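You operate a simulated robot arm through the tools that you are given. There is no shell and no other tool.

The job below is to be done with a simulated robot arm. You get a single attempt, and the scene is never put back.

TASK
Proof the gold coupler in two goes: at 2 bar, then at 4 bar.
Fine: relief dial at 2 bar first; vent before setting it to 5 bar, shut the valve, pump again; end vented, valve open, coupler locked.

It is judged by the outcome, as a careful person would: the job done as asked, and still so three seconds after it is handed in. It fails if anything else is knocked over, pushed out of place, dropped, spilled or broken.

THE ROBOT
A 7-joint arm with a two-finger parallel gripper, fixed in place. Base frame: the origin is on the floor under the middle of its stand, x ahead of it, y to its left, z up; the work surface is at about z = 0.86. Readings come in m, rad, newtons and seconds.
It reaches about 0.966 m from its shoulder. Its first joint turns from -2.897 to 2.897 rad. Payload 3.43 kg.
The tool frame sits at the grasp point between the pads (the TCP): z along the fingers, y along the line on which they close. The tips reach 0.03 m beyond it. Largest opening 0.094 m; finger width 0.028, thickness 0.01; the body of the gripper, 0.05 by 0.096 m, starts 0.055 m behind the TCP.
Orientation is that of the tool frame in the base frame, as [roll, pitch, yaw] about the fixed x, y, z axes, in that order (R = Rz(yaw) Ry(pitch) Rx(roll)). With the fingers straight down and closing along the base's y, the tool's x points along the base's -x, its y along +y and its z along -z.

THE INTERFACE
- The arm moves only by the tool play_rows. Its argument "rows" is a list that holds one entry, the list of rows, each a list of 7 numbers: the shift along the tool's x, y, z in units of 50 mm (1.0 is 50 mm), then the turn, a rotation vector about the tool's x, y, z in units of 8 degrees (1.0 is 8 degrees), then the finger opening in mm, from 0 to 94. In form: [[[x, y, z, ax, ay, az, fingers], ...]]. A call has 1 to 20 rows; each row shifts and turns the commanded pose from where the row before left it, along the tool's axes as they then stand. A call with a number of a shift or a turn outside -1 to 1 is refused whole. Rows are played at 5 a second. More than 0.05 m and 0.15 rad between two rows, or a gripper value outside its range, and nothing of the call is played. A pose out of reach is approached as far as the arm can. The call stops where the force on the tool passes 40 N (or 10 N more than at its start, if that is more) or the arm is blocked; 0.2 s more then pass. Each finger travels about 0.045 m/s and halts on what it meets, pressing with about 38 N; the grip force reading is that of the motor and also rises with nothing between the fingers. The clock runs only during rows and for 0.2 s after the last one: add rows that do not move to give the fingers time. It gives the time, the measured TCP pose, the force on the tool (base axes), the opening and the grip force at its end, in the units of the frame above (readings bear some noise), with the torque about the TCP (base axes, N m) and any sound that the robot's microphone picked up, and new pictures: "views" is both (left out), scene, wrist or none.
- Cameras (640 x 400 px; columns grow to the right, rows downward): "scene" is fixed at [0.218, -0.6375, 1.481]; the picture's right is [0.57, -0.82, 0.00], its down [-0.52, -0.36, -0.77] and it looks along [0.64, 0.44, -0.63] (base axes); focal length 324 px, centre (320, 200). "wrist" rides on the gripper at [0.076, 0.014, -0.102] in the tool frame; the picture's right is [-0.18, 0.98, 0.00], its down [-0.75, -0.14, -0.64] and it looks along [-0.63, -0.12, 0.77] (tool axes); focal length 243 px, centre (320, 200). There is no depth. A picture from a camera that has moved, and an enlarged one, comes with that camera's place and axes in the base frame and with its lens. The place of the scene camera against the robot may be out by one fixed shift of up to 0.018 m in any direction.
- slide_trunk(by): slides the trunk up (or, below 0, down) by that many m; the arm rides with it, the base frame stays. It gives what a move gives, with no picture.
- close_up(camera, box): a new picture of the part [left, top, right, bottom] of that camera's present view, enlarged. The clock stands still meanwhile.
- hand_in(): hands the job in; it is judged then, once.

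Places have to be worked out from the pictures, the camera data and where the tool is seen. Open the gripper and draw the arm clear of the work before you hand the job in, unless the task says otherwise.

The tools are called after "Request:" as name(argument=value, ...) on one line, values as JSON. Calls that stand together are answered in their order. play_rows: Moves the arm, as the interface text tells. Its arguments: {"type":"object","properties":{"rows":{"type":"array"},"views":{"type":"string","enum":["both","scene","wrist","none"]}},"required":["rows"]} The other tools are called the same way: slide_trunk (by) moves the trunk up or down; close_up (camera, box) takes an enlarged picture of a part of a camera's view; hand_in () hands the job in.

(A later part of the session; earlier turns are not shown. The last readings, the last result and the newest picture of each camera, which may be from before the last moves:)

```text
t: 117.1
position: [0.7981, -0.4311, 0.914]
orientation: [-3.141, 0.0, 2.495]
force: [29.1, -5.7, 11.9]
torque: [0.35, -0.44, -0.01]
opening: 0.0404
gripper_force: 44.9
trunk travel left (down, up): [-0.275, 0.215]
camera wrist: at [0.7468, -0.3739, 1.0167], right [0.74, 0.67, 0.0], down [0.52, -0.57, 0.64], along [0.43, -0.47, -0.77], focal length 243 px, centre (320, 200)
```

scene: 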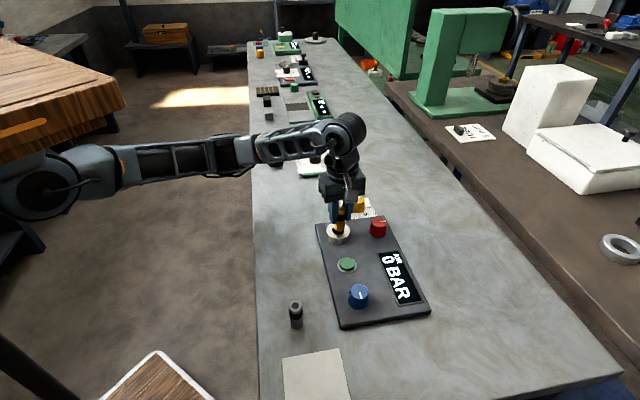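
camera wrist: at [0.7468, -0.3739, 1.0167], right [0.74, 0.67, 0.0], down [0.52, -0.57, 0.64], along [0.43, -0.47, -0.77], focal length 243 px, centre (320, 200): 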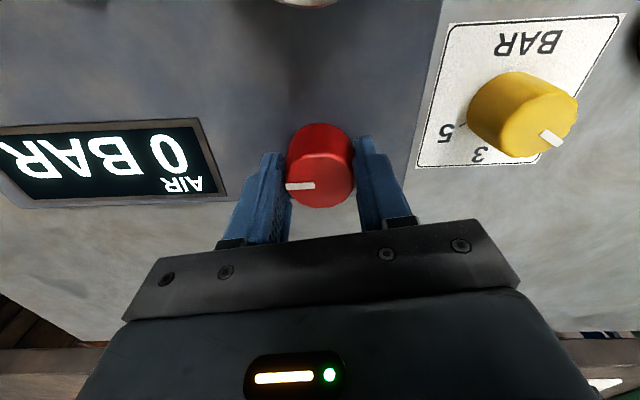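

Request:
play_rows(rows=[[[-0.03, 0.015, 0, 0, 0, 0.4, 30], [0, 0, 0, 0, 0, 0.3, 30], [0, 0, 0, 0, 0, 0, 30]]], views="wrist")

```text
t: 117.9
position: [0.7986, -0.4301, 0.9134]
orientation: [-3.138, -0.005, 2.396]
force: [-3.9, 16.9, 14.4]
torque: [0.67, 0.51, 0.25]
opening: 0.04
gripper_force: 45.1
trunk travel left (down, up): [-0.275, 0.215]
camera wrist: at [0.7526, -0.3687, 1.0168], right [0.8, 0.6, 0.0], down [0.46, -0.62, 0.64], along [0.38, -0.51, -0.77], focal length 243 px, centre (320, 200)
```

wrist: 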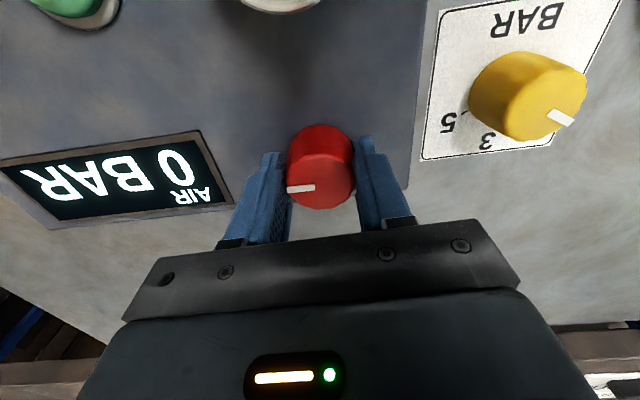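

The gripper yaw (2.396) matches exactly where it was when I first gripped red at "right", and a light stop torque is felt. I'll release and lift.

Request:
play_rows(rows=[[[0, 0, 0, 0, 0, 0, 65], [0, 0, 0, 0, 0, 0, 65], [0, 0, 0, 0, 0, 0, 65], [0, 0, -0.8, 0, 0, 0, 65], [0, 0, -0.8, 0, 0, 0, 65], [0, 0, -0.8, 0, 0, 0, 65], [0, 0, 0, 0, 0, 0, 65]]], views="both")

Request:
close_up(camera="wrist", box=[220, 20, 420, 160])

Request:
close_up(camera="scene", box=[310, 190, 440, 330])

```text
t: 119.5
position: [0.7992, -0.4323, 1.0326]
orientation: [3.141, 0.0, 2.395]
force: [-0.7, -1.0, -0.8]
torque: [-0.02, 0.0, 0.02]
opening: 0.0648
gripper_force: 0.1
trunk travel left (down, up): [-0.275, 0.215]
camera wrist: at [0.7536, -0.3695, 1.1346], right [0.8, 0.6, 0.0], down [0.46, -0.61, 0.64], along [0.38, -0.51, -0.77], focal length 243 px, centre (320, 200)
```

scene: 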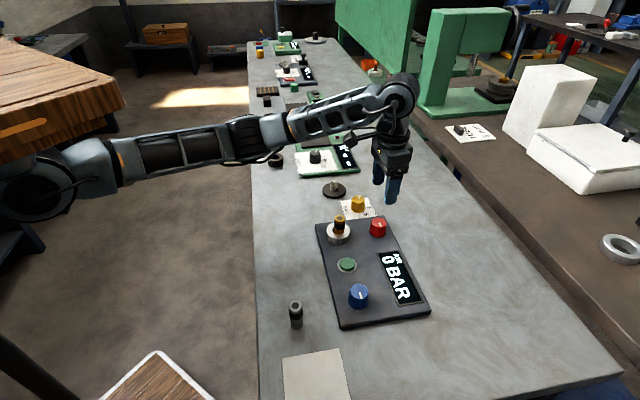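
wrist: 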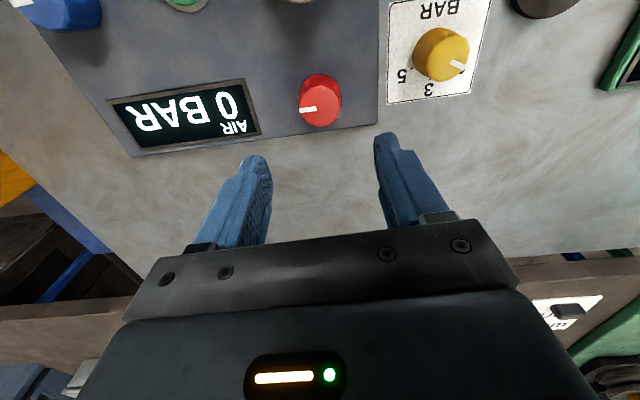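

```text
2.86 times, centred on (320, 90) of wrist
camera zoom: at [0.7536, -0.3695, 1.1346], right [0.8, 0.6, 0.0], down [0.46, -0.61, 0.64], along [0.38, -0.51, -0.77], focal length 693 px, centre (320, 514)
```

zoom: 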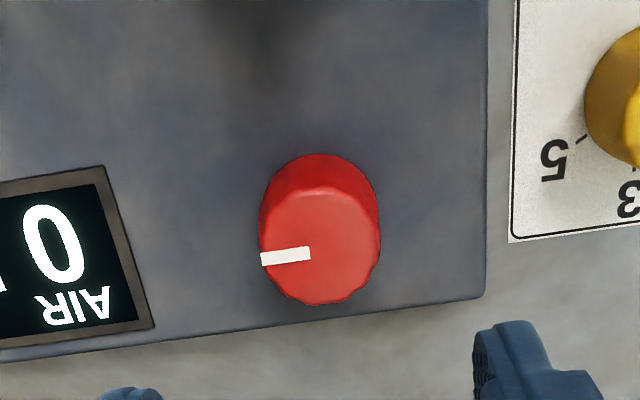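

```text
2.86 times, centred on (375, 260) of scene
camera zoom: at [0.218, -0.6375, 1.481], right [0.57, -0.82, 0.0], down [-0.52, -0.36, -0.77], along [0.64, 0.44, -0.63], focal length 927 px, centre (163, 29)
```

zoom: 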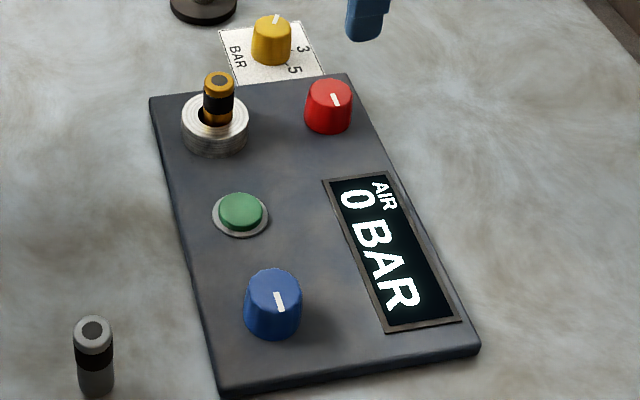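

Red is back at "right"; both knobs now point right. I'll do the retention test on the coupler with a slow, longer lift.

Request:
play_rows(rows=[[[0.685, 0.04, 0, 0, 0, 0, 65], [0.685, 0.04, 0, 0, 0, 0, 60], [0.685, 0.04, 0, 0, 0, 0, 55], [0, 0, 0.6, 0, 0, 0, 55], [0, 0, 0.6, 0, 0, 0, 55], [0, 0, 0.6, 0, 0, 0, 55], [0, 0, 0.22, 0, 0, 0, 55], [0, 0, 0, 0, 0, 0, 55]]], views="wrist")

```text
t: 121.3
position: [0.729, -0.3572, 0.9323]
orientation: [-3.141, -0.001, 2.396]
force: [0.2, 0.3, 0.3]
torque: [-0.01, -0.01, 0.01]
opening: 0.0546
gripper_force: 0.0
trunk travel left (down, up): [-0.275, 0.215]
camera wrist: at [0.6834, -0.2952, 1.0348], right [0.8, 0.6, 0.0], down [0.46, -0.61, 0.64], along [0.38, -0.51, -0.77], focal length 243 px, centre (320, 200)
```

wrist: 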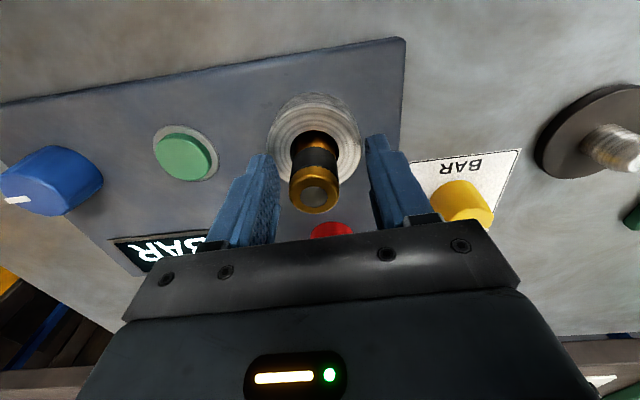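

Request:
play_rows(rows=[[[0, -0.03, 0, 0, 0, 0, 40], [0, 0, 0, 0, 0, 0, 20], [0, 0, 0, 0, 0, 0, 20], [0, 0, 0, 0, 0, 0, 20]]], views="none")

Request:
play_rows(rows=[[[0, 0, -0.06, 0, 0, 0, 20], [0, 0, -0.06, 0, 0, 0, 20], [0, 0, 0, 0, 0, 0, 20]]], views="none")

Request:
play_rows(rows=[[[0, 0, -0.06, 0, 0, 0, 20], [0, 0, -0.06, 0, 0, 0, 20], [0, 0, 0, 0, 0, 0, 20]]], views="wrist")

```text
t: 122.3
position: [0.7275, -0.3579, 0.9326]
orientation: [3.141, -0.001, 2.394]
force: [-0.2, 0.6, -0.2]
torque: [-0.04, 0.09, 0.01]
opening: 0.0249
gripper_force: 38.1
trunk travel left (down, up): [-0.275, 0.215]
```

```text
t: 123.1
position: [0.7271, -0.3579, 0.9394]
orientation: [-3.139, -0.001, 2.396]
force: [0.3, 0.7, -1.8]
torque: [-0.01, -0.02, -0.01]
opening: 0.0251
gripper_force: 38.8
trunk travel left (down, up): [-0.275, 0.215]
```

```text
t: 123.9
position: [0.7276, -0.358, 0.9451]
orientation: [3.14, -0.001, 2.396]
force: [0.5, -0.5, -2.1]
torque: [0.0, -0.03, -0.04]
opening: 0.0251
gripper_force: 37.7
trunk travel left (down, up): [-0.275, 0.215]
camera wrist: at [0.6813, -0.2968, 1.0471], right [0.8, 0.6, 0.0], down [0.46, -0.61, 0.64], along [0.38, -0.51, -0.77], focal length 243 px, centre (320, 200)
```

wrist: 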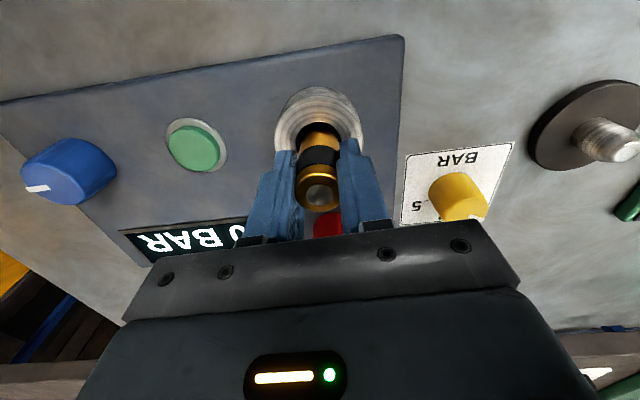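

It comes up freely with both knobs at "right" as well, so the lock isn't something I can feel by tugging. I'll seat the coupler again, centred, and release it carefully. Then I'll learn the rig's behaviour from a single press of the pump with the relief at its lowest setting, both controls at their clockwise ("tight") ends.

Request:
play_rows(rows=[[[0, 0, 0.1, 0, 0, 0, 20], [0, 0, 0.1, 0, 0, 0, 20], [0, 0, 0.04, 0, 0, 0, 20], [0, 0, 0.02, 0, 0, 0, 20], [0, 0, 0, 0, 0, 0, 20]]], views="none")

```text
t: 125.1
position: [0.7267, -0.3585, 0.932]
orientation: [3.14, 0.0, 2.397]
force: [-3.8, 2.8, 16.2]
torque: [0.28, 0.24, 0.02]
opening: 0.025
gripper_force: 38.3
trunk travel left (down, up): [-0.275, 0.215]
```

Request:
play_rows(rows=[[[0.012, 0, -0.01, 0, 0, 0, 20], [0, 0, 0, 0, 0, 0, 27], [0, 0, 0, 0, 0, 0, 32], [0, 0, 0, 0, 0, 0, 50], [0, 0, 0, 0, 0, 0, 55], [0, 0, -0.6, 0, 0, 0, 55], [0, 0, -0.8, 0, 0, 0, 55], [0, 0, -0.8, 0, 0, 0, 55], [0, 0, 0, 0, 0, 0, 55]]], views="wrist")

Request:
close_up(camera="wrist", box=[270, 30, 380, 140])

Request:
close_up(camera="wrist", box=[180, 60, 280, 140])

```text
t: 127.1
position: [0.7285, -0.3578, 1.0436]
orientation: [-3.14, -0.002, 2.396]
force: [0.5, -0.5, 0.7]
torque: [0.01, 0.0, 0.0]
opening: 0.055
gripper_force: 0.0
trunk travel left (down, up): [-0.275, 0.215]
camera wrist: at [0.6828, -0.2949, 1.146], right [0.8, 0.6, 0.0], down [0.46, -0.61, 0.64], along [0.38, -0.51, -0.77], focal length 243 px, centre (320, 200)
```

wrist: 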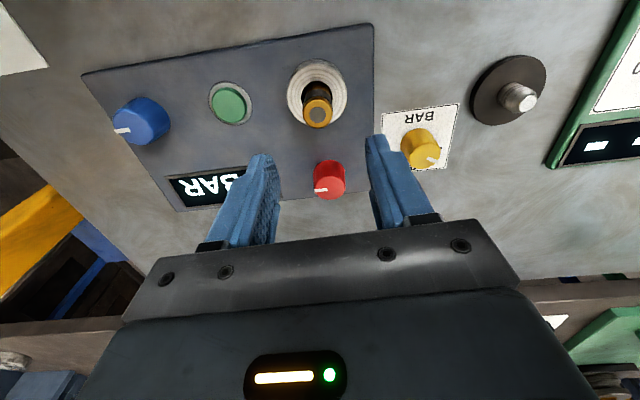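

```text
3.64 times, centred on (325, 85) of wrist
camera zoom: at [0.6828, -0.2949, 1.146], right [0.8, 0.6, 0.0], down [0.46, -0.61, 0.64], along [0.38, -0.51, -0.77], focal length 882 px, centre (302, 618)
```

zoom: 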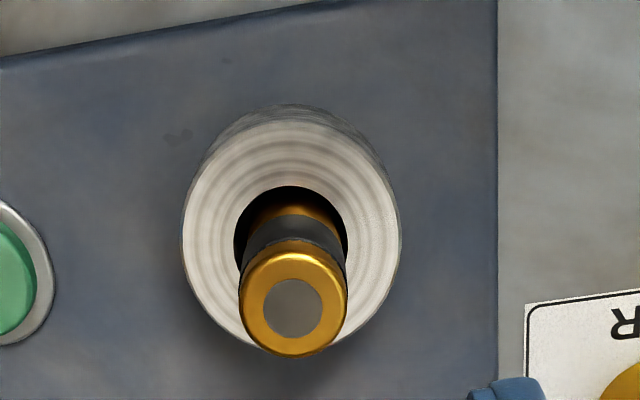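

```text
5.00 times, centred on (230, 100) of wrist
camera zoom: at [0.6828, -0.2949, 1.146], right [0.8, 0.6, 0.0], down [0.46, -0.61, 0.64], along [0.38, -0.51, -0.77], focal length 1213 px, centre (770, 700)
```

zoom: 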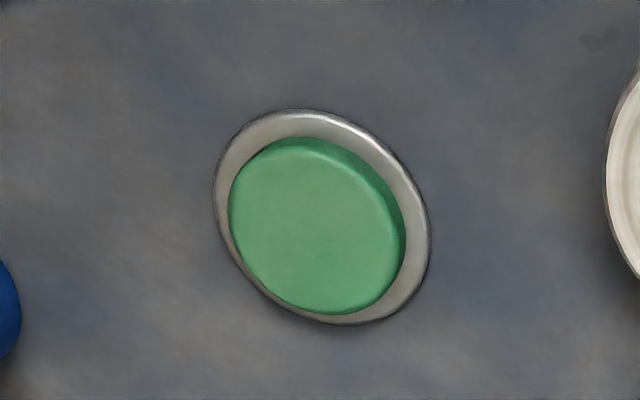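

The coupler is seated. I notice a faint mark on the panel beside the socket and want to look at it closely before pressing anything.

Request:
close_up(camera="wrist", box=[270, 50, 305, 80])

Request:
close_up(camera="wrist", box=[90, 60, 180, 140])

Request:
close_up(camera="scene", box=[315, 215, 365, 265])

Request:
close_up(camera="wrist", box=[290, 140, 380, 210])

```text
13.33 times, centred on (288, 65) of wrist
camera zoom: at [0.6828, -0.2949, 1.146], right [0.8, 0.6, 0.0], down [0.46, -0.61, 0.64], along [0.38, -0.51, -0.77], focal length 3235 px, centre (753, 2000)
```

zoom: 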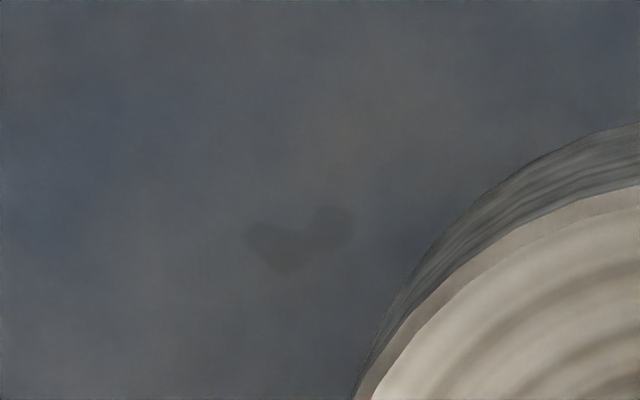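

```text
5.00 times, centred on (135, 100) of wrist
camera zoom: at [0.6828, -0.2949, 1.146], right [0.8, 0.6, 0.0], down [0.46, -0.61, 0.64], along [0.38, -0.51, -0.77], focal length 1213 px, centre (1245, 700)
```

zoom: 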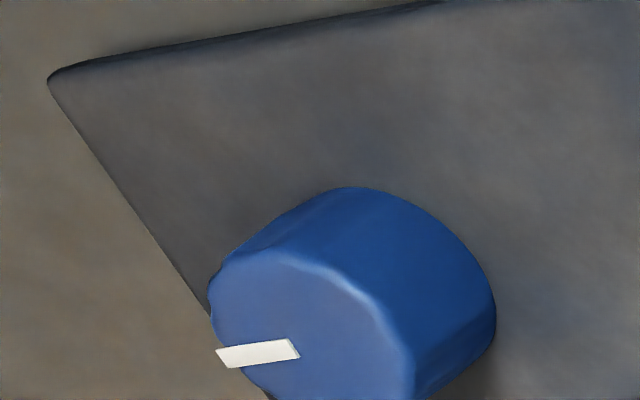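

```text
8.00 times, centred on (340, 240) of scene
camera zoom: at [0.218, -0.6375, 1.481], right [0.57, -0.82, 0.0], down [-0.52, -0.36, -0.77], along [0.64, 0.44, -0.63], focal length 2596 px, centre (160, -120)
```

zoom: 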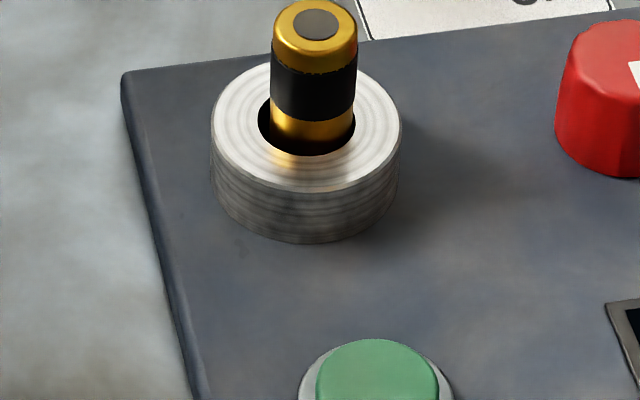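

```text
5.71 times, centred on (335, 175) of wrist
camera zoom: at [0.6828, -0.2949, 1.146], right [0.8, 0.6, 0.0], down [0.46, -0.61, 0.64], along [0.38, -0.51, -0.77], focal length 1386 px, centre (234, 343)
```

zoom: 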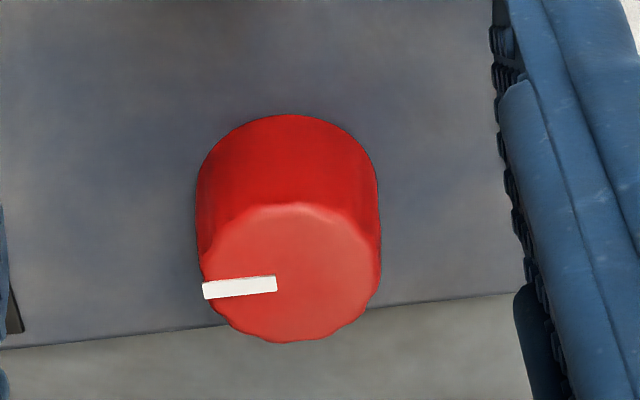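

The mark is only surface texture. I'll go over the pump button at about (0.6585, −0.424) with the fingers closed and stop a little above it.

Request:
play_rows(rows=[[[0.065, -0.96, 0, 0, 0, 0, 30], [0.065, -0.96, 0, 0, 0, 0, 0], [0, 0, 0.5, 0, 0, 0, 0], [0, 0, 0.6, 0, 0, 0, 0], [0, 0, 0.6, 0, 0, 0, 0], [0, 0, 0.5, 0, 0, 0, 0], [0, 0, 0, 0, 0, 0, 0]]], views="both")

```text
t: 128.7
position: [0.6566, -0.425, 0.9333]
orientation: [-3.141, -0.003, 2.396]
force: [-0.2, -0.6, 0.1]
torque: [0.01, -0.03, 0.03]
opening: 0.0002
gripper_force: 33.0
trunk travel left (down, up): [-0.275, 0.215]
camera wrist: at [0.6106, -0.3636, 1.0357], right [0.8, 0.6, 0.0], down [0.46, -0.61, 0.64], along [0.38, -0.51, -0.77], focal length 243 px, centre (320, 200)
```

scene: 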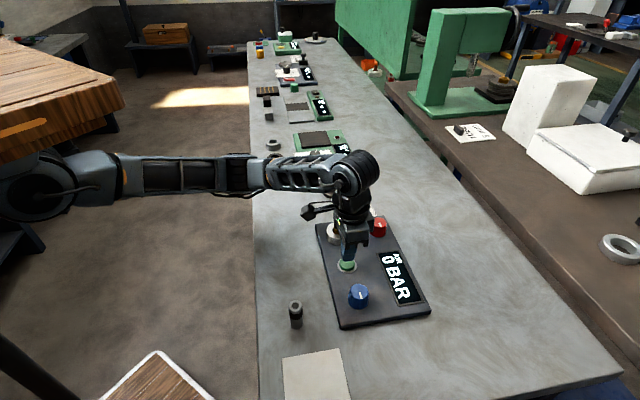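
wrist: 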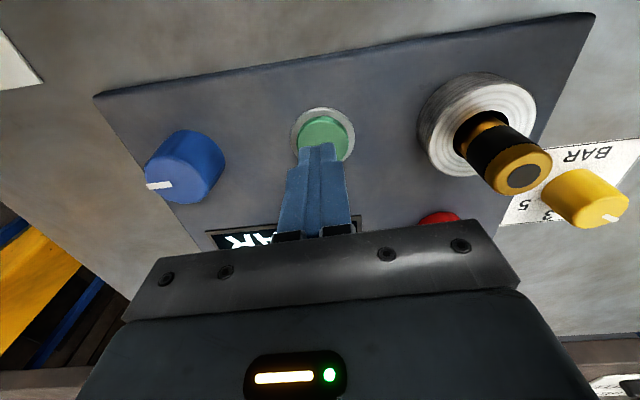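

The closed tips are right above the green button at z≈0.903, and the coupler is undisturbed. I'll press down slowly, watching force and display.

Request:
play_rows(rows=[[[0, 0, 0.12, 0, 0, 0, 0], [0, 0, 0.12, 0, 0, 0, 0], [0, 0, 0.08, 0, 0, 0, 0], [0, 0, 0, 0, 0, 0, 0]]], views="scene")

Request:
close_up(camera="scene", box=[310, 200, 440, 330])

```text
t: 129.7
position: [0.657, -0.4243, 0.9162]
orientation: [-3.14, -0.003, 2.397]
force: [0.4, 0.5, 0.7]
torque: [-0.03, -0.01, 0.0]
opening: 0.0002
gripper_force: 32.8
trunk travel left (down, up): [-0.275, 0.215]
```

scene: 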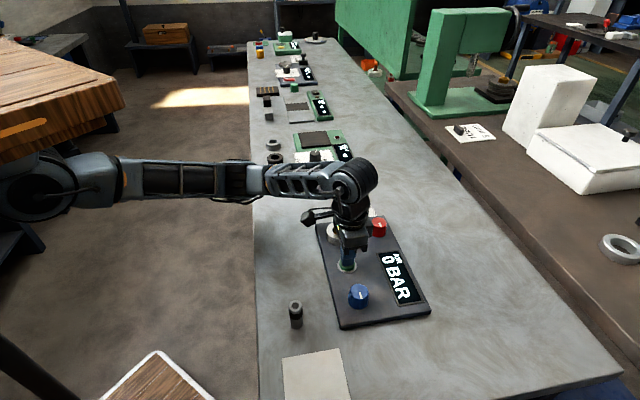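

```text
3.08 times, centred on (375, 265) of scene
camera zoom: at [0.218, -0.6375, 1.481], right [0.57, -0.82, 0.0], down [-0.52, -0.36, -0.77], along [0.64, 0.44, -0.63], focal length 998 px, centre (151, 0)
```

zoom: 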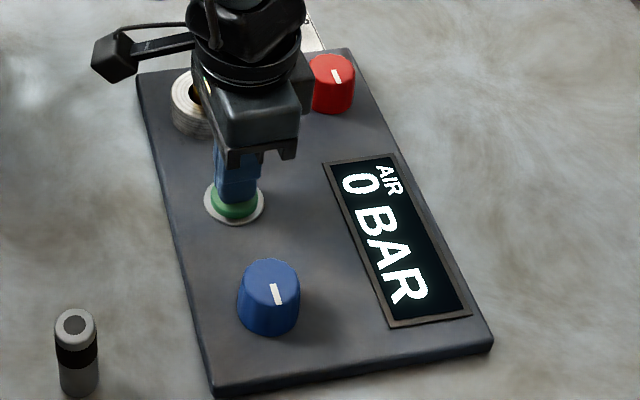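

There's no contact yet at tip z≈0.886. I'll press further in 2 mm steps.

Request:
play_rows(rows=[[[0, 0, 0.04, 0, 0, 0, 0], [0, 0, 0.04, 0, 0, 0, 0], [0, 0, 0, 0, 0, 0, 0]]], views="none")

```text
t: 130.5
position: [0.6564, -0.4239, 0.9131]
orientation: [-3.14, -0.002, 2.395]
force: [-0.8, -1.1, 2.5]
torque: [0.0, 0.02, -0.02]
opening: 0.0
gripper_force: 33.4
trunk travel left (down, up): [-0.275, 0.215]
heard: click
```

I heard a click, so the button has pressed. I'll check the display and the coupler.

Request:
close_up(camera="scene", box=[310, 200, 440, 330])

Request:
close_up(camera="wrist", box=[240, 60, 640, 260])

```text
3.08 times, centred on (375, 265) of scene
camera zoom: at [0.218, -0.6375, 1.481], right [0.57, -0.82, 0.0], down [-0.52, -0.36, -0.77], along [0.64, 0.44, -0.63], focal length 998 px, centre (151, 0)
```

zoom: 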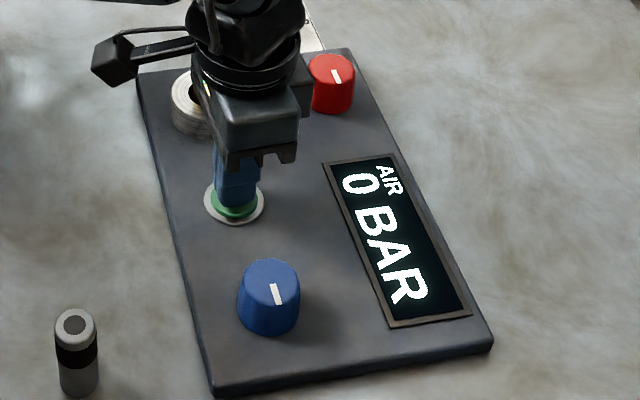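

```text
1.60 times, centred on (440, 160) of wrist
camera zoom: at [0.6112, -0.3627, 1.0153], right [0.8, 0.6, 0.0], down [0.46, -0.61, 0.64], along [0.38, -0.51, -0.77], focal length 388 px, centre (128, 264)
```

zoom: 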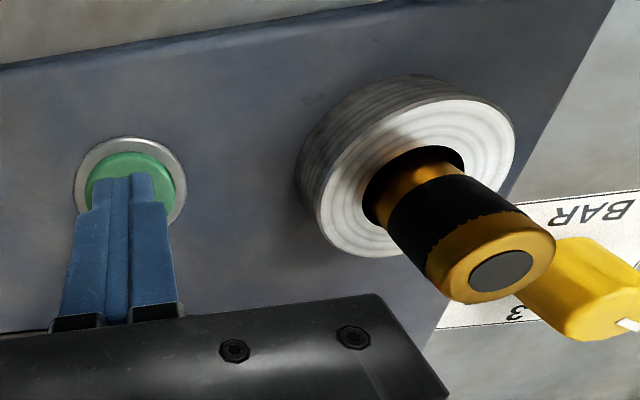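

The display still reads 0 BAR and the coupler hasn't moved. I'll hold for half a second and read the display again.

Request:
play_rows(rows=[[[0, 0, 0, 0, 0, 0, 0], [0, 0, 0, 0, 0, 0, 0]]], views="none")

Request:
close_up(camera="scene", box=[310, 200, 440, 330])

```text
t: 131.1
position: [0.6561, -0.4248, 0.913]
orientation: [-3.141, -0.003, 2.397]
force: [0.3, -1.0, 3.5]
torque: [-0.07, -0.01, -0.03]
opening: 0.0
gripper_force: 33.0
trunk travel left (down, up): [-0.275, 0.215]
```

```text
3.08 times, centred on (375, 265) of scene
camera zoom: at [0.218, -0.6375, 1.481], right [0.57, -0.82, 0.0], down [-0.52, -0.36, -0.77], along [0.64, 0.44, -0.63], focal length 998 px, centre (151, 0)
```

zoom: 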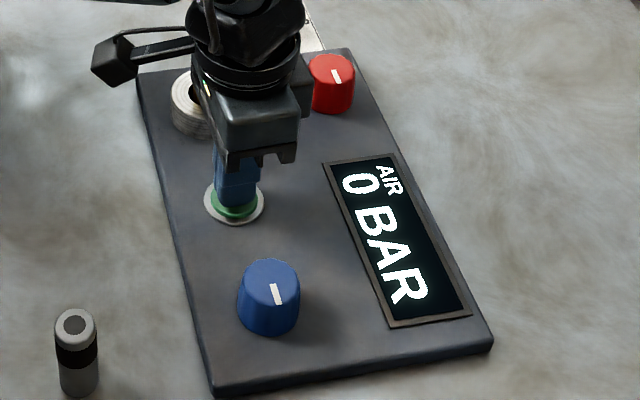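

Request:
play_rows(rows=[[[0, 0, -0.2, 0, 0, 0, 0], [0, 0, -0.3, 0, 0, 0, 0], [0, 0, 0, 0, 0, 0, 0]]], views="none")

Request:
close_up(camera="scene", box=[310, 200, 440, 330])

```text
t: 131.9
position: [0.6556, -0.4245, 0.9376]
orientation: [3.141, 0.0, 2.397]
force: [-0.6, -0.2, -1.0]
torque: [0.03, -0.02, -0.03]
opening: 0.0
gripper_force: 33.0
trunk travel left (down, up): [-0.275, 0.215]
```

```text
3.08 times, centred on (375, 265) of scene
camera zoom: at [0.218, -0.6375, 1.481], right [0.57, -0.82, 0.0], down [-0.52, -0.36, -0.77], along [0.64, 0.44, -0.63], focal length 998 px, centre (151, 0)
```

zoom: 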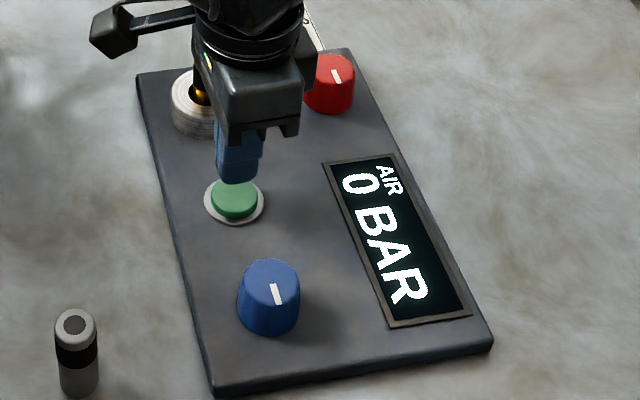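

Both "right" gives no pressure, so with the pump working (click) the air must be escaping and the valve is open in this state. Next I'll put blue back to its original "up". I'm moving over it now.

Request:
play_rows(rows=[[[0, 0, -0.8, 0, 0, 0, 40], [0, 0, -0.5, 0, 0, 0, 65], [0.02, -0.94, 0, 0, 0, 0, 65], [0.02, -0.94, 0, 0, 0, 0, 65], [0, 0, 0, 0, 0, 0, 65]]], views="wrist")

```text
t: 133.1
position: [0.5933, -0.4924, 1.005]
orientation: [-3.141, -0.003, 2.398]
force: [0.2, 0.1, -0.1]
torque: [-0.03, 0.02, 0.0]
opening: 0.0652
gripper_force: 0.1
trunk travel left (down, up): [-0.275, 0.215]
camera wrist: at [0.5466, -0.4302, 1.107], right [0.8, 0.6, 0.0], down [0.46, -0.61, 0.64], along [0.38, -0.51, -0.77], focal length 243 px, centre (320, 200)
```

wrist: 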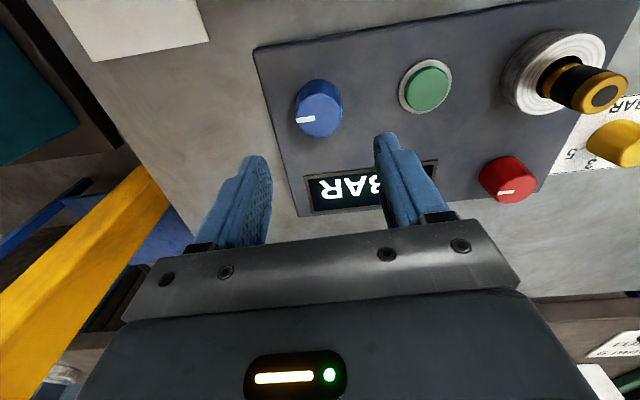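

I'm over the blue knob. I'll descend and grip.

Request:
play_rows(rows=[[[0.03, -0.02, 0.6, 0, 0, 0, 65], [0, 0, 0.6, 0, 0, 0, 65], [0, 0, 0.6, 0, 0, 0, 65], [0, 0, 0, 0, 0, 0, 45], [0, 0, 0, 0, 0, 0, 30], [0, 0, 0, 0, 0, 0, 30], [0, 0, 0, 0, 0, 0, 30], [0, 0, 0, 0, 0, 0, 30]]], views="wrist")

```text
t: 134.9
position: [0.5902, -0.4923, 0.9124]
orientation: [-3.14, -0.002, 2.396]
force: [-0.8, -6.3, -2.8]
torque: [-0.5, -0.12, 0.0]
opening: 0.0406
gripper_force: 45.0
trunk travel left (down, up): [-0.275, 0.215]
camera wrist: at [0.5454, -0.4302, 1.0148], right [0.8, 0.6, 0.0], down [0.46, -0.61, 0.64], along [0.38, -0.51, -0.77], focal length 243 px, centre (320, 200)
```

wrist: 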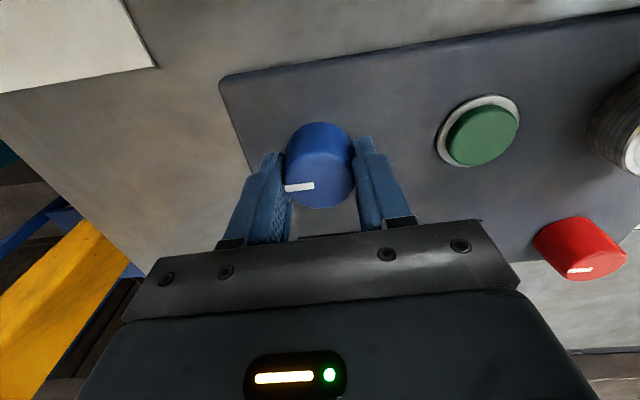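

It's gripped well at 40.6 mm. I'll turn blue counter-clockwise 90° to "up".

Request:
play_rows(rows=[[[0, -0.01, 0, 0, 0, -1, 30], [0, 0, 0, 0, 0, -1, 30], [0, 0, 0, 0, 0, -1, 30], [0, 0, 0, 0, 0, -1, 30], [0, 0, 0, 0, 0, -1, 30], [0, 0, 0, 0, 0, -1, 30], [0, 0, 0, 0, 0, 0, 30]]], views="none")

Request:
play_rows(rows=[[[0, 0, 0, 0, 0, -1, 30], [0, 0, 0, 0, 0, -1, 30], [0, 0, 0, 0, 0, -1, 30], [0, 0, 0, 0, 0, -1, 30], [0, 0, 0, 0, 0, -1, 30], [0, 0, 0, 0, 0, -0.5, 30], [0, 0, 0, 0, 0, 0, 30]]], views="wrist")

```text
t: 136.5
position: [0.5918, -0.4911, 0.9132]
orientation: [3.139, -0.001, -3.046]
force: [14.9, 14.4, -11.9]
torque: [0.26, -0.04, -0.04]
opening: 0.04
gripper_force: 45.1
trunk travel left (down, up): [-0.275, 0.215]
```

```text
t: 138.1
position: [0.5899, -0.493, 0.9123]
orientation: [3.14, 0.001, -2.279]
force: [17.5, 16.9, -12.8]
torque: [0.44, -0.22, -0.73]
opening: 0.0402
gripper_force: 45.3
trunk travel left (down, up): [-0.275, 0.215]
camera wrist: at [0.5303, -0.5412, 1.015], right [-0.63, 0.78, 0.0], down [0.6, 0.48, 0.64], along [0.5, 0.4, -0.77], focal length 243 px, centre (320, 200)
```

wrist: 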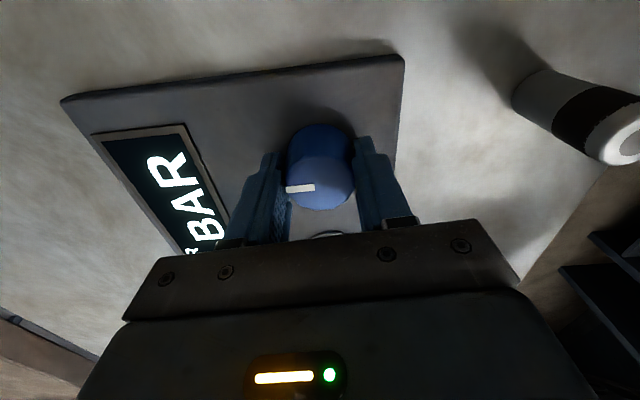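

Blue is at its "up" stop, so the rig is in its original state (red right, blue up). I'll release. For the next pump press I'll be careful: tilt the open gripper so one fingertip presses the button while the other hovers just above the coupler to catch it if it isn't held.

Request:
play_rows(rows=[[[0, 0, 0, 0, 0, 0, 65], [0, 0, 0, 0, 0, 0, 65], [0, 0, 0, 0, 0, 0, 65], [0, 0, -0.8, 0, 0, 0, 65], [0, 0, -0.8, 0, 0, 0, 65], [0, 0, -0.9, 0, 0, 0, 65], [0, 0, -0.5, 0, 0, 0, 65], [0, 0, 0, 0, 0, 1, 80], [0, 0, 0, 0, 0, 1, 94], [0, 0, 0, 0, 0, 1, 94], [0, 0, 0, 0, 0, 1, 94], [0, 0, 0, 0, 0, 1, 94], [0, 0, 0, 0, 0, 1, 94], [0, 0, 0, 0, 0, 1, 94], [0, 0, 0, 0, 0, 1, 94], [0, 0, 0, 0, 0, 1, 94], [0, 0, 0, 0, 0, 1, 94], [0, 0, 0, 0, 0, 1, 94], [0, 0, 0, 0, 0, 0.9, 94], [0, 0, 0, 0, 0, 0, 94]]], views="wrist")

```text
t: 142.3
position: [0.5901, -0.4924, 1.0637]
orientation: [3.141, -0.002, 2.339]
force: [0.1, 0.6, -0.9]
torque: [0.0, 0.01, 0.01]
opening: 0.0941
gripper_force: 0.1
trunk travel left (down, up): [-0.275, 0.215]
camera wrist: at [0.548, -0.4281, 1.1655], right [0.83, 0.55, 0.0], down [0.42, -0.64, 0.64], along [0.35, -0.54, -0.77], focal length 243 px, centre (320, 200)
```

wrist: 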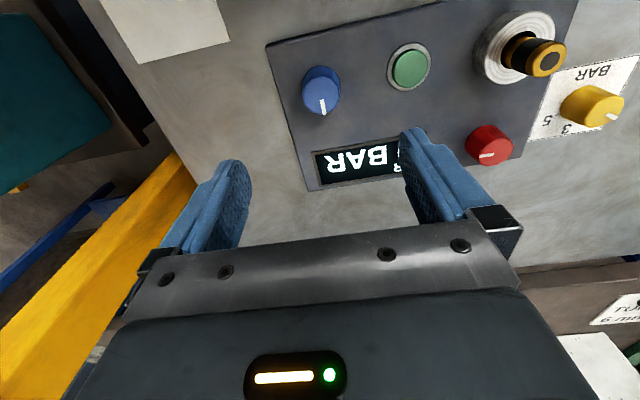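

The yaw now lines up with the button–socket line. I'll shift over the pair and tilt 35° so the socket-side finger goes up and the other goes down, staying high.

Request:
play_rows(rows=[[[0.01, 0.89, 0, 0, 0, 0, 94], [0.01, 0.89, 0, 0, 0, 0, 94], [0.01, 0.89, 0, 0, 0, 0, 94], [0, 0, 0, -1, 0, 0, 94], [0, 0, 0, -1, 0, 0, 94], [0, 0, 0, -1, 0, 0, 94], [0, 0, 0, -1, 0, 0, 94], [0, 0, 0, -0.375, 0, 0, 94], [0, 0, 0, 0, 0, 0, 94]]], views="both")

```text
t: 144.3
position: [0.6848, -0.3982, 1.063]
orientation: [2.531, 0.0, 2.341]
force: [0.6, -0.4, -0.3]
torque: [-0.02, 0.0, 0.03]
opening: 0.0942
gripper_force: 0.1
trunk travel left (down, up): [-0.275, 0.215]
camera wrist: at [0.5983, -0.377, 1.1549], right [0.71, 0.43, 0.56], down [0.18, -0.88, 0.44], along [0.69, -0.21, -0.7], focal length 243 px, centre (320, 200)
```

scene: 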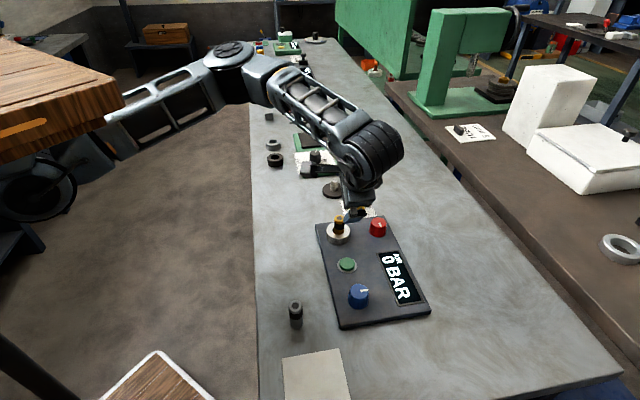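
wrist: 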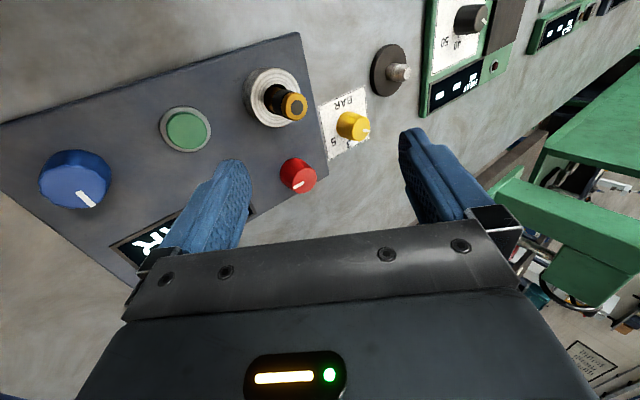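

The tilt is right, with the socket-side finger higher. I'll descend vertically to about 20 mm above the pressing height and check alignment.

Request:
play_rows(rows=[[[0, -0.295, 0.422, 0, 0, 0, 94], [0, -0.295, 0.422, 0, 0, 0, 94], [0, -0.295, 0.422, 0, 0, 0, 94], [0, -0.295, 0.422, 0, 0, 0, 94], [0, 0, 0, 0, 0, 0, 94]]], views="both")

Request:
close_up(camera="scene", box=[310, 195, 400, 285])

Request:
close_up(camera="wrist", box=[120, 60, 480, 240])

```text
t: 145.5
position: [0.6838, -0.3996, 0.9597]
orientation: [2.53, 0.0, 2.341]
force: [0.8, 0.0, 1.2]
torque: [-0.03, -0.01, 0.01]
opening: 0.0941
gripper_force: 0.0
trunk travel left (down, up): [-0.275, 0.215]
camera wrist: at [0.5977, -0.3771, 1.052], right [0.71, 0.43, 0.56], down [0.18, -0.88, 0.44], along [0.68, -0.21, -0.7], focal length 243 px, centre (320, 200)
```

scene: 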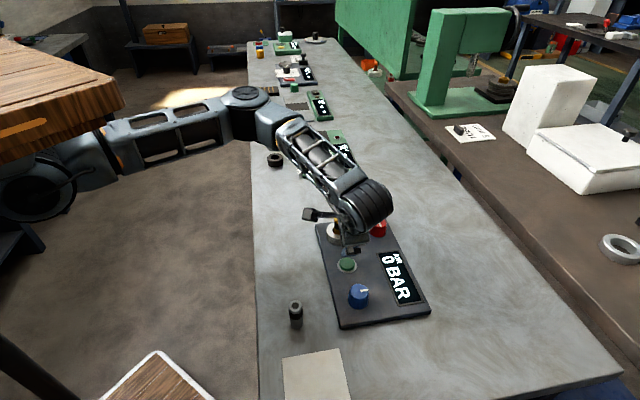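
wrist: 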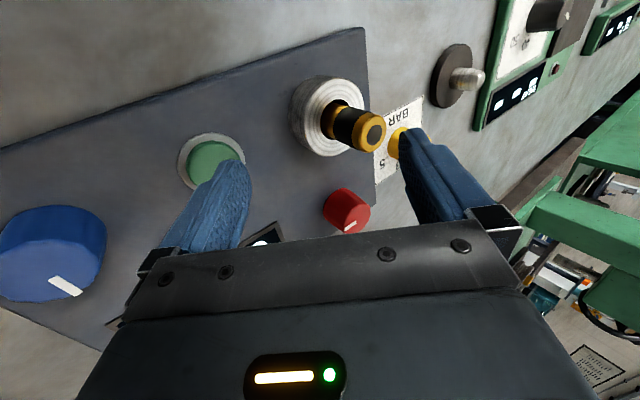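

```text
4.44 times, centred on (355, 240) of scene
camera zoom: at [0.218, -0.6375, 1.481], right [0.57, -0.82, 0.0], down [-0.52, -0.36, -0.77], along [0.64, 0.44, -0.63], focal length 1442 px, centre (164, 22)
```

zoom: 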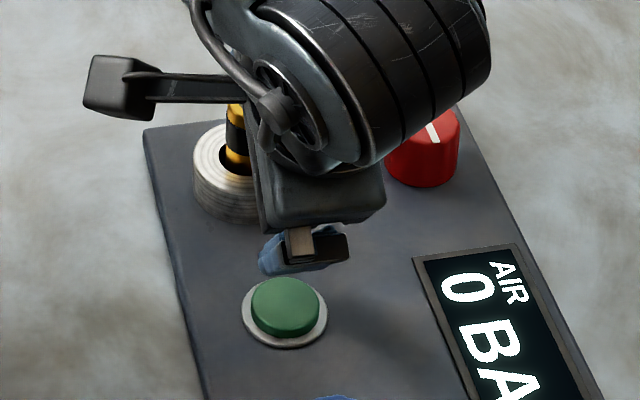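

```text
1.78 times, centred on (300, 150) of wrist
camera zoom: at [0.5977, -0.3771, 1.052], right [0.71, 0.43, 0.56], down [0.18, -0.88, 0.44], along [0.68, -0.21, -0.7], focal length 431 px, centre (356, 289)
```

zoom: 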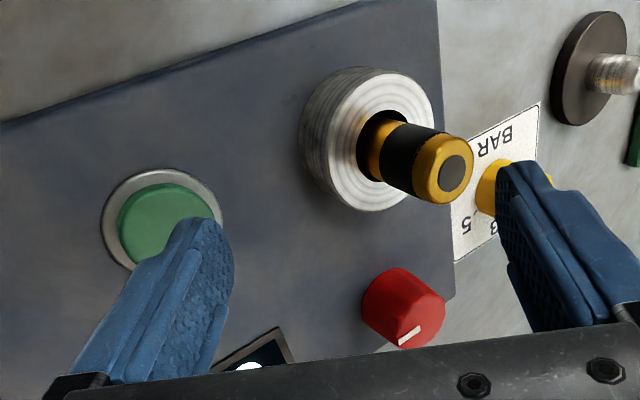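

By calculation the lower tip is over the button and the upper tip is centred about 28 mm above the coupler cap. I'll lower 15 mm, then press in small steps until the click.

Request:
play_rows(rows=[[[0, -0.086, 0.123, 0, 0, 0, 94], [0, -0.086, 0.123, 0, 0, 0, 94], [0, 0, 0, 0, 0, 0, 94]]], views="wrist")

Request:
close_up(camera="wrist", box=[120, 60, 480, 240])

```text
t: 146.3
position: [0.6841, -0.3987, 0.9451]
orientation: [2.53, -0.001, 2.342]
force: [0.0, 0.8, 0.5]
torque: [0.0, -0.03, 0.0]
opening: 0.0941
gripper_force: 0.0
trunk travel left (down, up): [-0.275, 0.215]
camera wrist: at [0.5979, -0.3774, 1.0372], right [0.71, 0.43, 0.56], down [0.18, -0.88, 0.44], along [0.68, -0.21, -0.7], focal length 243 px, centre (320, 200)
```

wrist: 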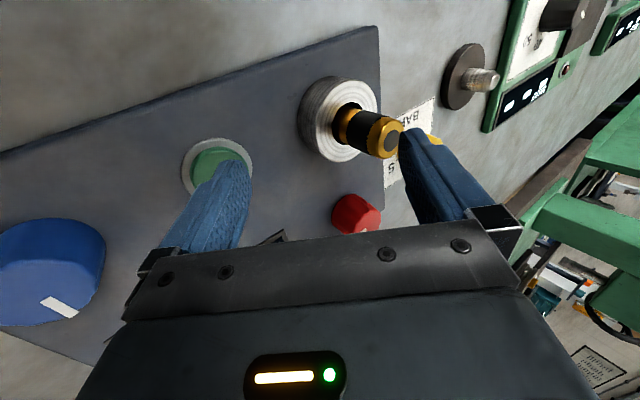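

```text
1.78 times, centred on (300, 150) of wrist
camera zoom: at [0.5979, -0.3774, 1.0372], right [0.71, 0.43, 0.56], down [0.18, -0.88, 0.44], along [0.68, -0.21, -0.7], focal length 431 px, centre (356, 289)
```

zoom: 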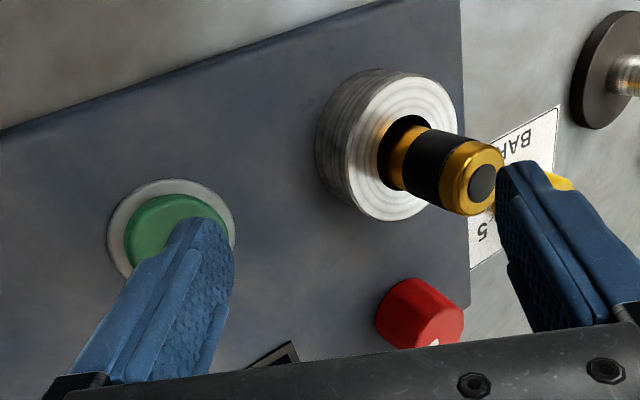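

The upper finger sits just above the cap and the lower one is about to touch the button. I'll press in small steps.

Request:
play_rows(rows=[[[0, -0.023, 0.033, 0, 0, 0, 94], [0, -0.023, 0.033, 0, 0, 0, 94], [0, 0, 0, 0, 0, 0, 94]]], views="none")

Request:
play_rows(rows=[[[0, -0.023, 0.033, 0, 0, 0, 94], [0, 0, 0, 0, 0, 0, 94]]], views="none")

```text
t: 147.1
position: [0.6842, -0.3979, 0.9414]
orientation: [2.531, -0.002, 2.34]
force: [-0.8, -0.8, 1.2]
torque: [-0.05, 0.01, 0.01]
opening: 0.0936
gripper_force: 0.0
trunk travel left (down, up): [-0.275, 0.215]
heard: click
```

```text
t: 147.7
position: [0.6845, -0.3984, 0.9399]
orientation: [2.531, -0.002, 2.34]
force: [-1.4, -0.4, 4.5]
torque: [-0.1, 0.1, -0.05]
opening: 0.0936
gripper_force: 0.0
trunk travel left (down, up): [-0.275, 0.215]
```

There was a click on the first call. I'll read the display.

Request:
close_up(camera="scene", box=[310, 195, 440, 325])

Request:
close_up(camera="wrist", box=[120, 60, 480, 240])

```text
3.08 times, centred on (375, 260) of scene
camera zoom: at [0.218, -0.6375, 1.481], right [0.57, -0.82, 0.0], down [-0.52, -0.36, -0.77], along [0.64, 0.44, -0.63], focal length 998 px, centre (151, 15)
```

zoom: 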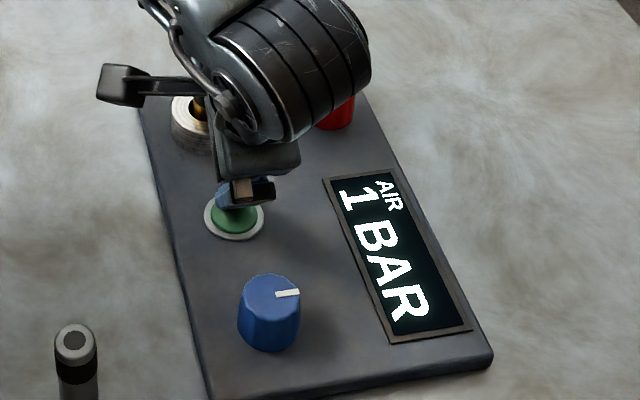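

```text
1.78 times, centred on (300, 150) of wrist
camera zoom: at [0.5984, -0.377, 1.0305], right [0.71, 0.43, 0.56], down [0.18, -0.88, 0.44], along [0.68, -0.21, -0.7], focal length 431 px, centre (356, 289)
```

zoom: 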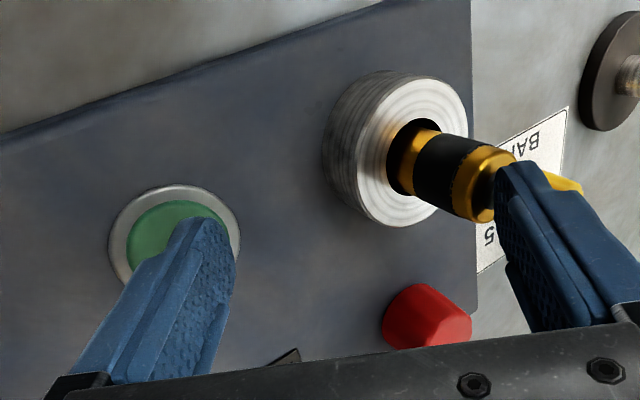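

The display reads 1 BAR: in this state (red right, blue up) the pump builds pressure. Only blue changed since the failed press, so blue is the valve, shut at "up" and open at "right". I'll release the button a little and see that the coupler stays put.

Request:
play_rows(rows=[[[0, 0.1, -0.14, 0, 0, 0, 94], [0, 0, 0, 0, 0, 0, 94], [0, 0, 0, 0, 0, 0, 94]]], views="wrist")

Request:
close_up(camera="scene", box=[310, 195, 440, 325])

Request:
close_up(camera="wrist", box=[120, 60, 480, 240])

```text
t: 148.5
position: [0.6841, -0.3979, 0.9465]
orientation: [2.529, -0.002, 2.341]
force: [0.0, -0.6, -0.2]
torque: [-0.01, -0.02, -0.01]
opening: 0.0938
gripper_force: 0.0
trunk travel left (down, up): [-0.275, 0.215]
camera wrist: at [0.5985, -0.3764, 1.0389], right [0.71, 0.43, 0.56], down [0.18, -0.88, 0.44], along [0.68, -0.21, -0.7], focal length 243 px, centre (320, 200)
```

wrist: 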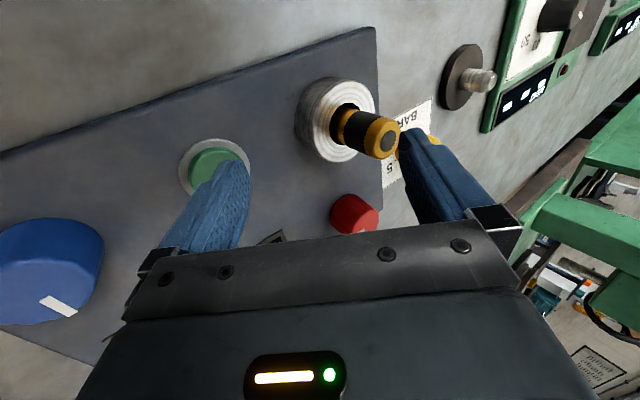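

```text
3.08 times, centred on (375, 260) of scene
camera zoom: at [0.218, -0.6375, 1.481], right [0.57, -0.82, 0.0], down [-0.52, -0.36, -0.77], along [0.64, 0.44, -0.63], focal length 998 px, centre (151, 15)
```

zoom: 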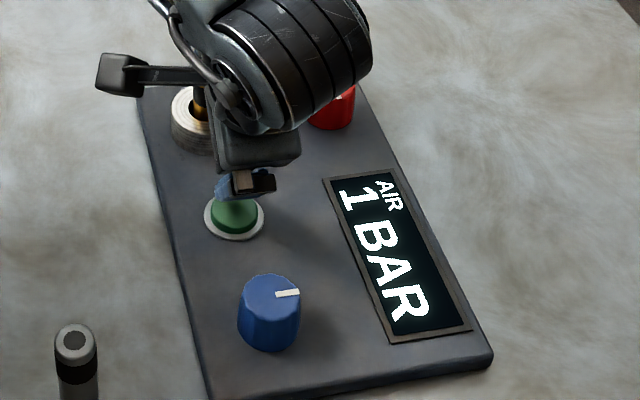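

```text
1.78 times, centred on (300, 150) of wrist
camera zoom: at [0.5985, -0.3764, 1.0389], right [0.71, 0.43, 0.56], down [0.18, -0.88, 0.44], along [0.68, -0.21, -0.7], focal length 431 px, centre (356, 289)
```

zoom: 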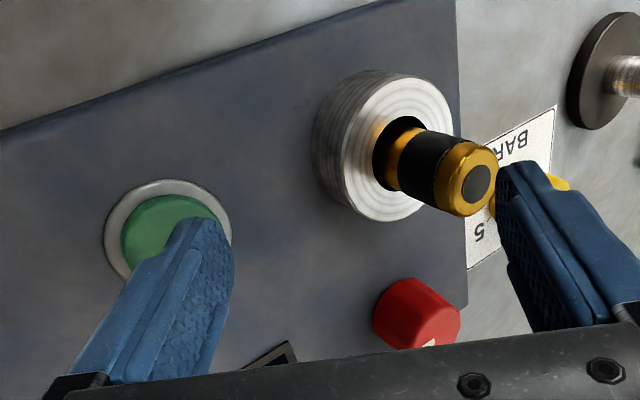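

It holds at 1 BAR and the coupler is undisturbed. I'll press once more for 2 bar, the relief setting, again with the finger guarding the coupler.

Request:
play_rows(rows=[[[0, -0.05, 0.07, 0, 0, 0, 94], [0, -0.04, 0.057, 0, 0, 0, 94], [0, 0, 0, 0, 0, 0, 94], [0, 0.09, -0.127, 0, 0, 0, 94], [0, 0, 0, 0, 0, 0, 94]]], views="none")

Request:
close_up(camera="scene", box=[310, 195, 440, 325])

Request:
close_up(camera="wrist", box=[120, 60, 480, 240])

```text
t: 149.7
position: [0.6851, -0.3977, 0.9475]
orientation: [2.533, 0.0, 2.341]
force: [-0.6, -0.1, 1.0]
torque: [0.02, 0.01, 0.03]
opening: 0.0941
gripper_force: 0.2
trunk travel left (down, up): [-0.275, 0.215]
heard: click
```

```text
3.08 times, centred on (375, 260) of scene
camera zoom: at [0.218, -0.6375, 1.481], right [0.57, -0.82, 0.0], down [-0.52, -0.36, -0.77], along [0.64, 0.44, -0.63], focal length 998 px, centre (151, 15)
```

zoom: 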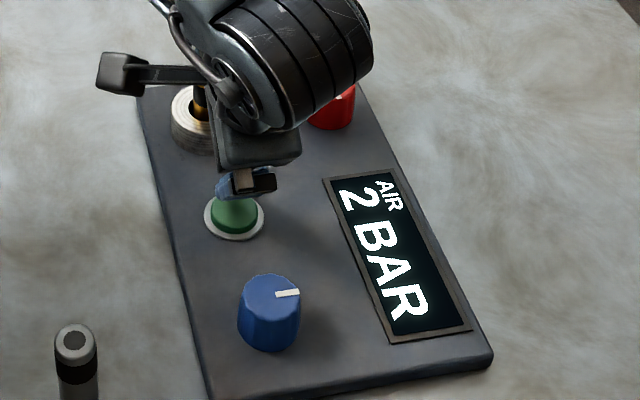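

```text
1.78 times, centred on (300, 150) of wrist
camera zoom: at [0.5988, -0.3766, 1.0396], right [0.71, 0.43, 0.56], down [0.18, -0.88, 0.44], along [0.68, -0.21, -0.7], focal length 431 px, centre (356, 289)
```

zoom: 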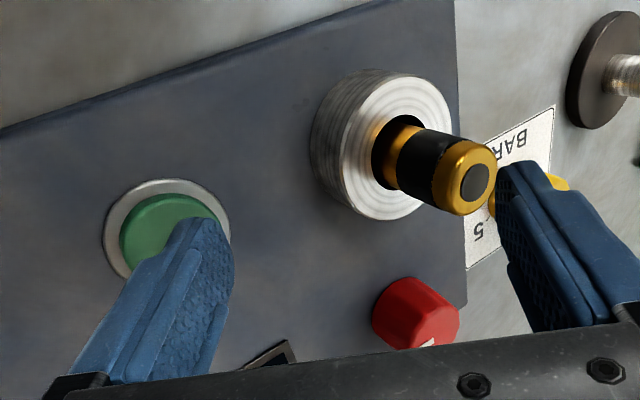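

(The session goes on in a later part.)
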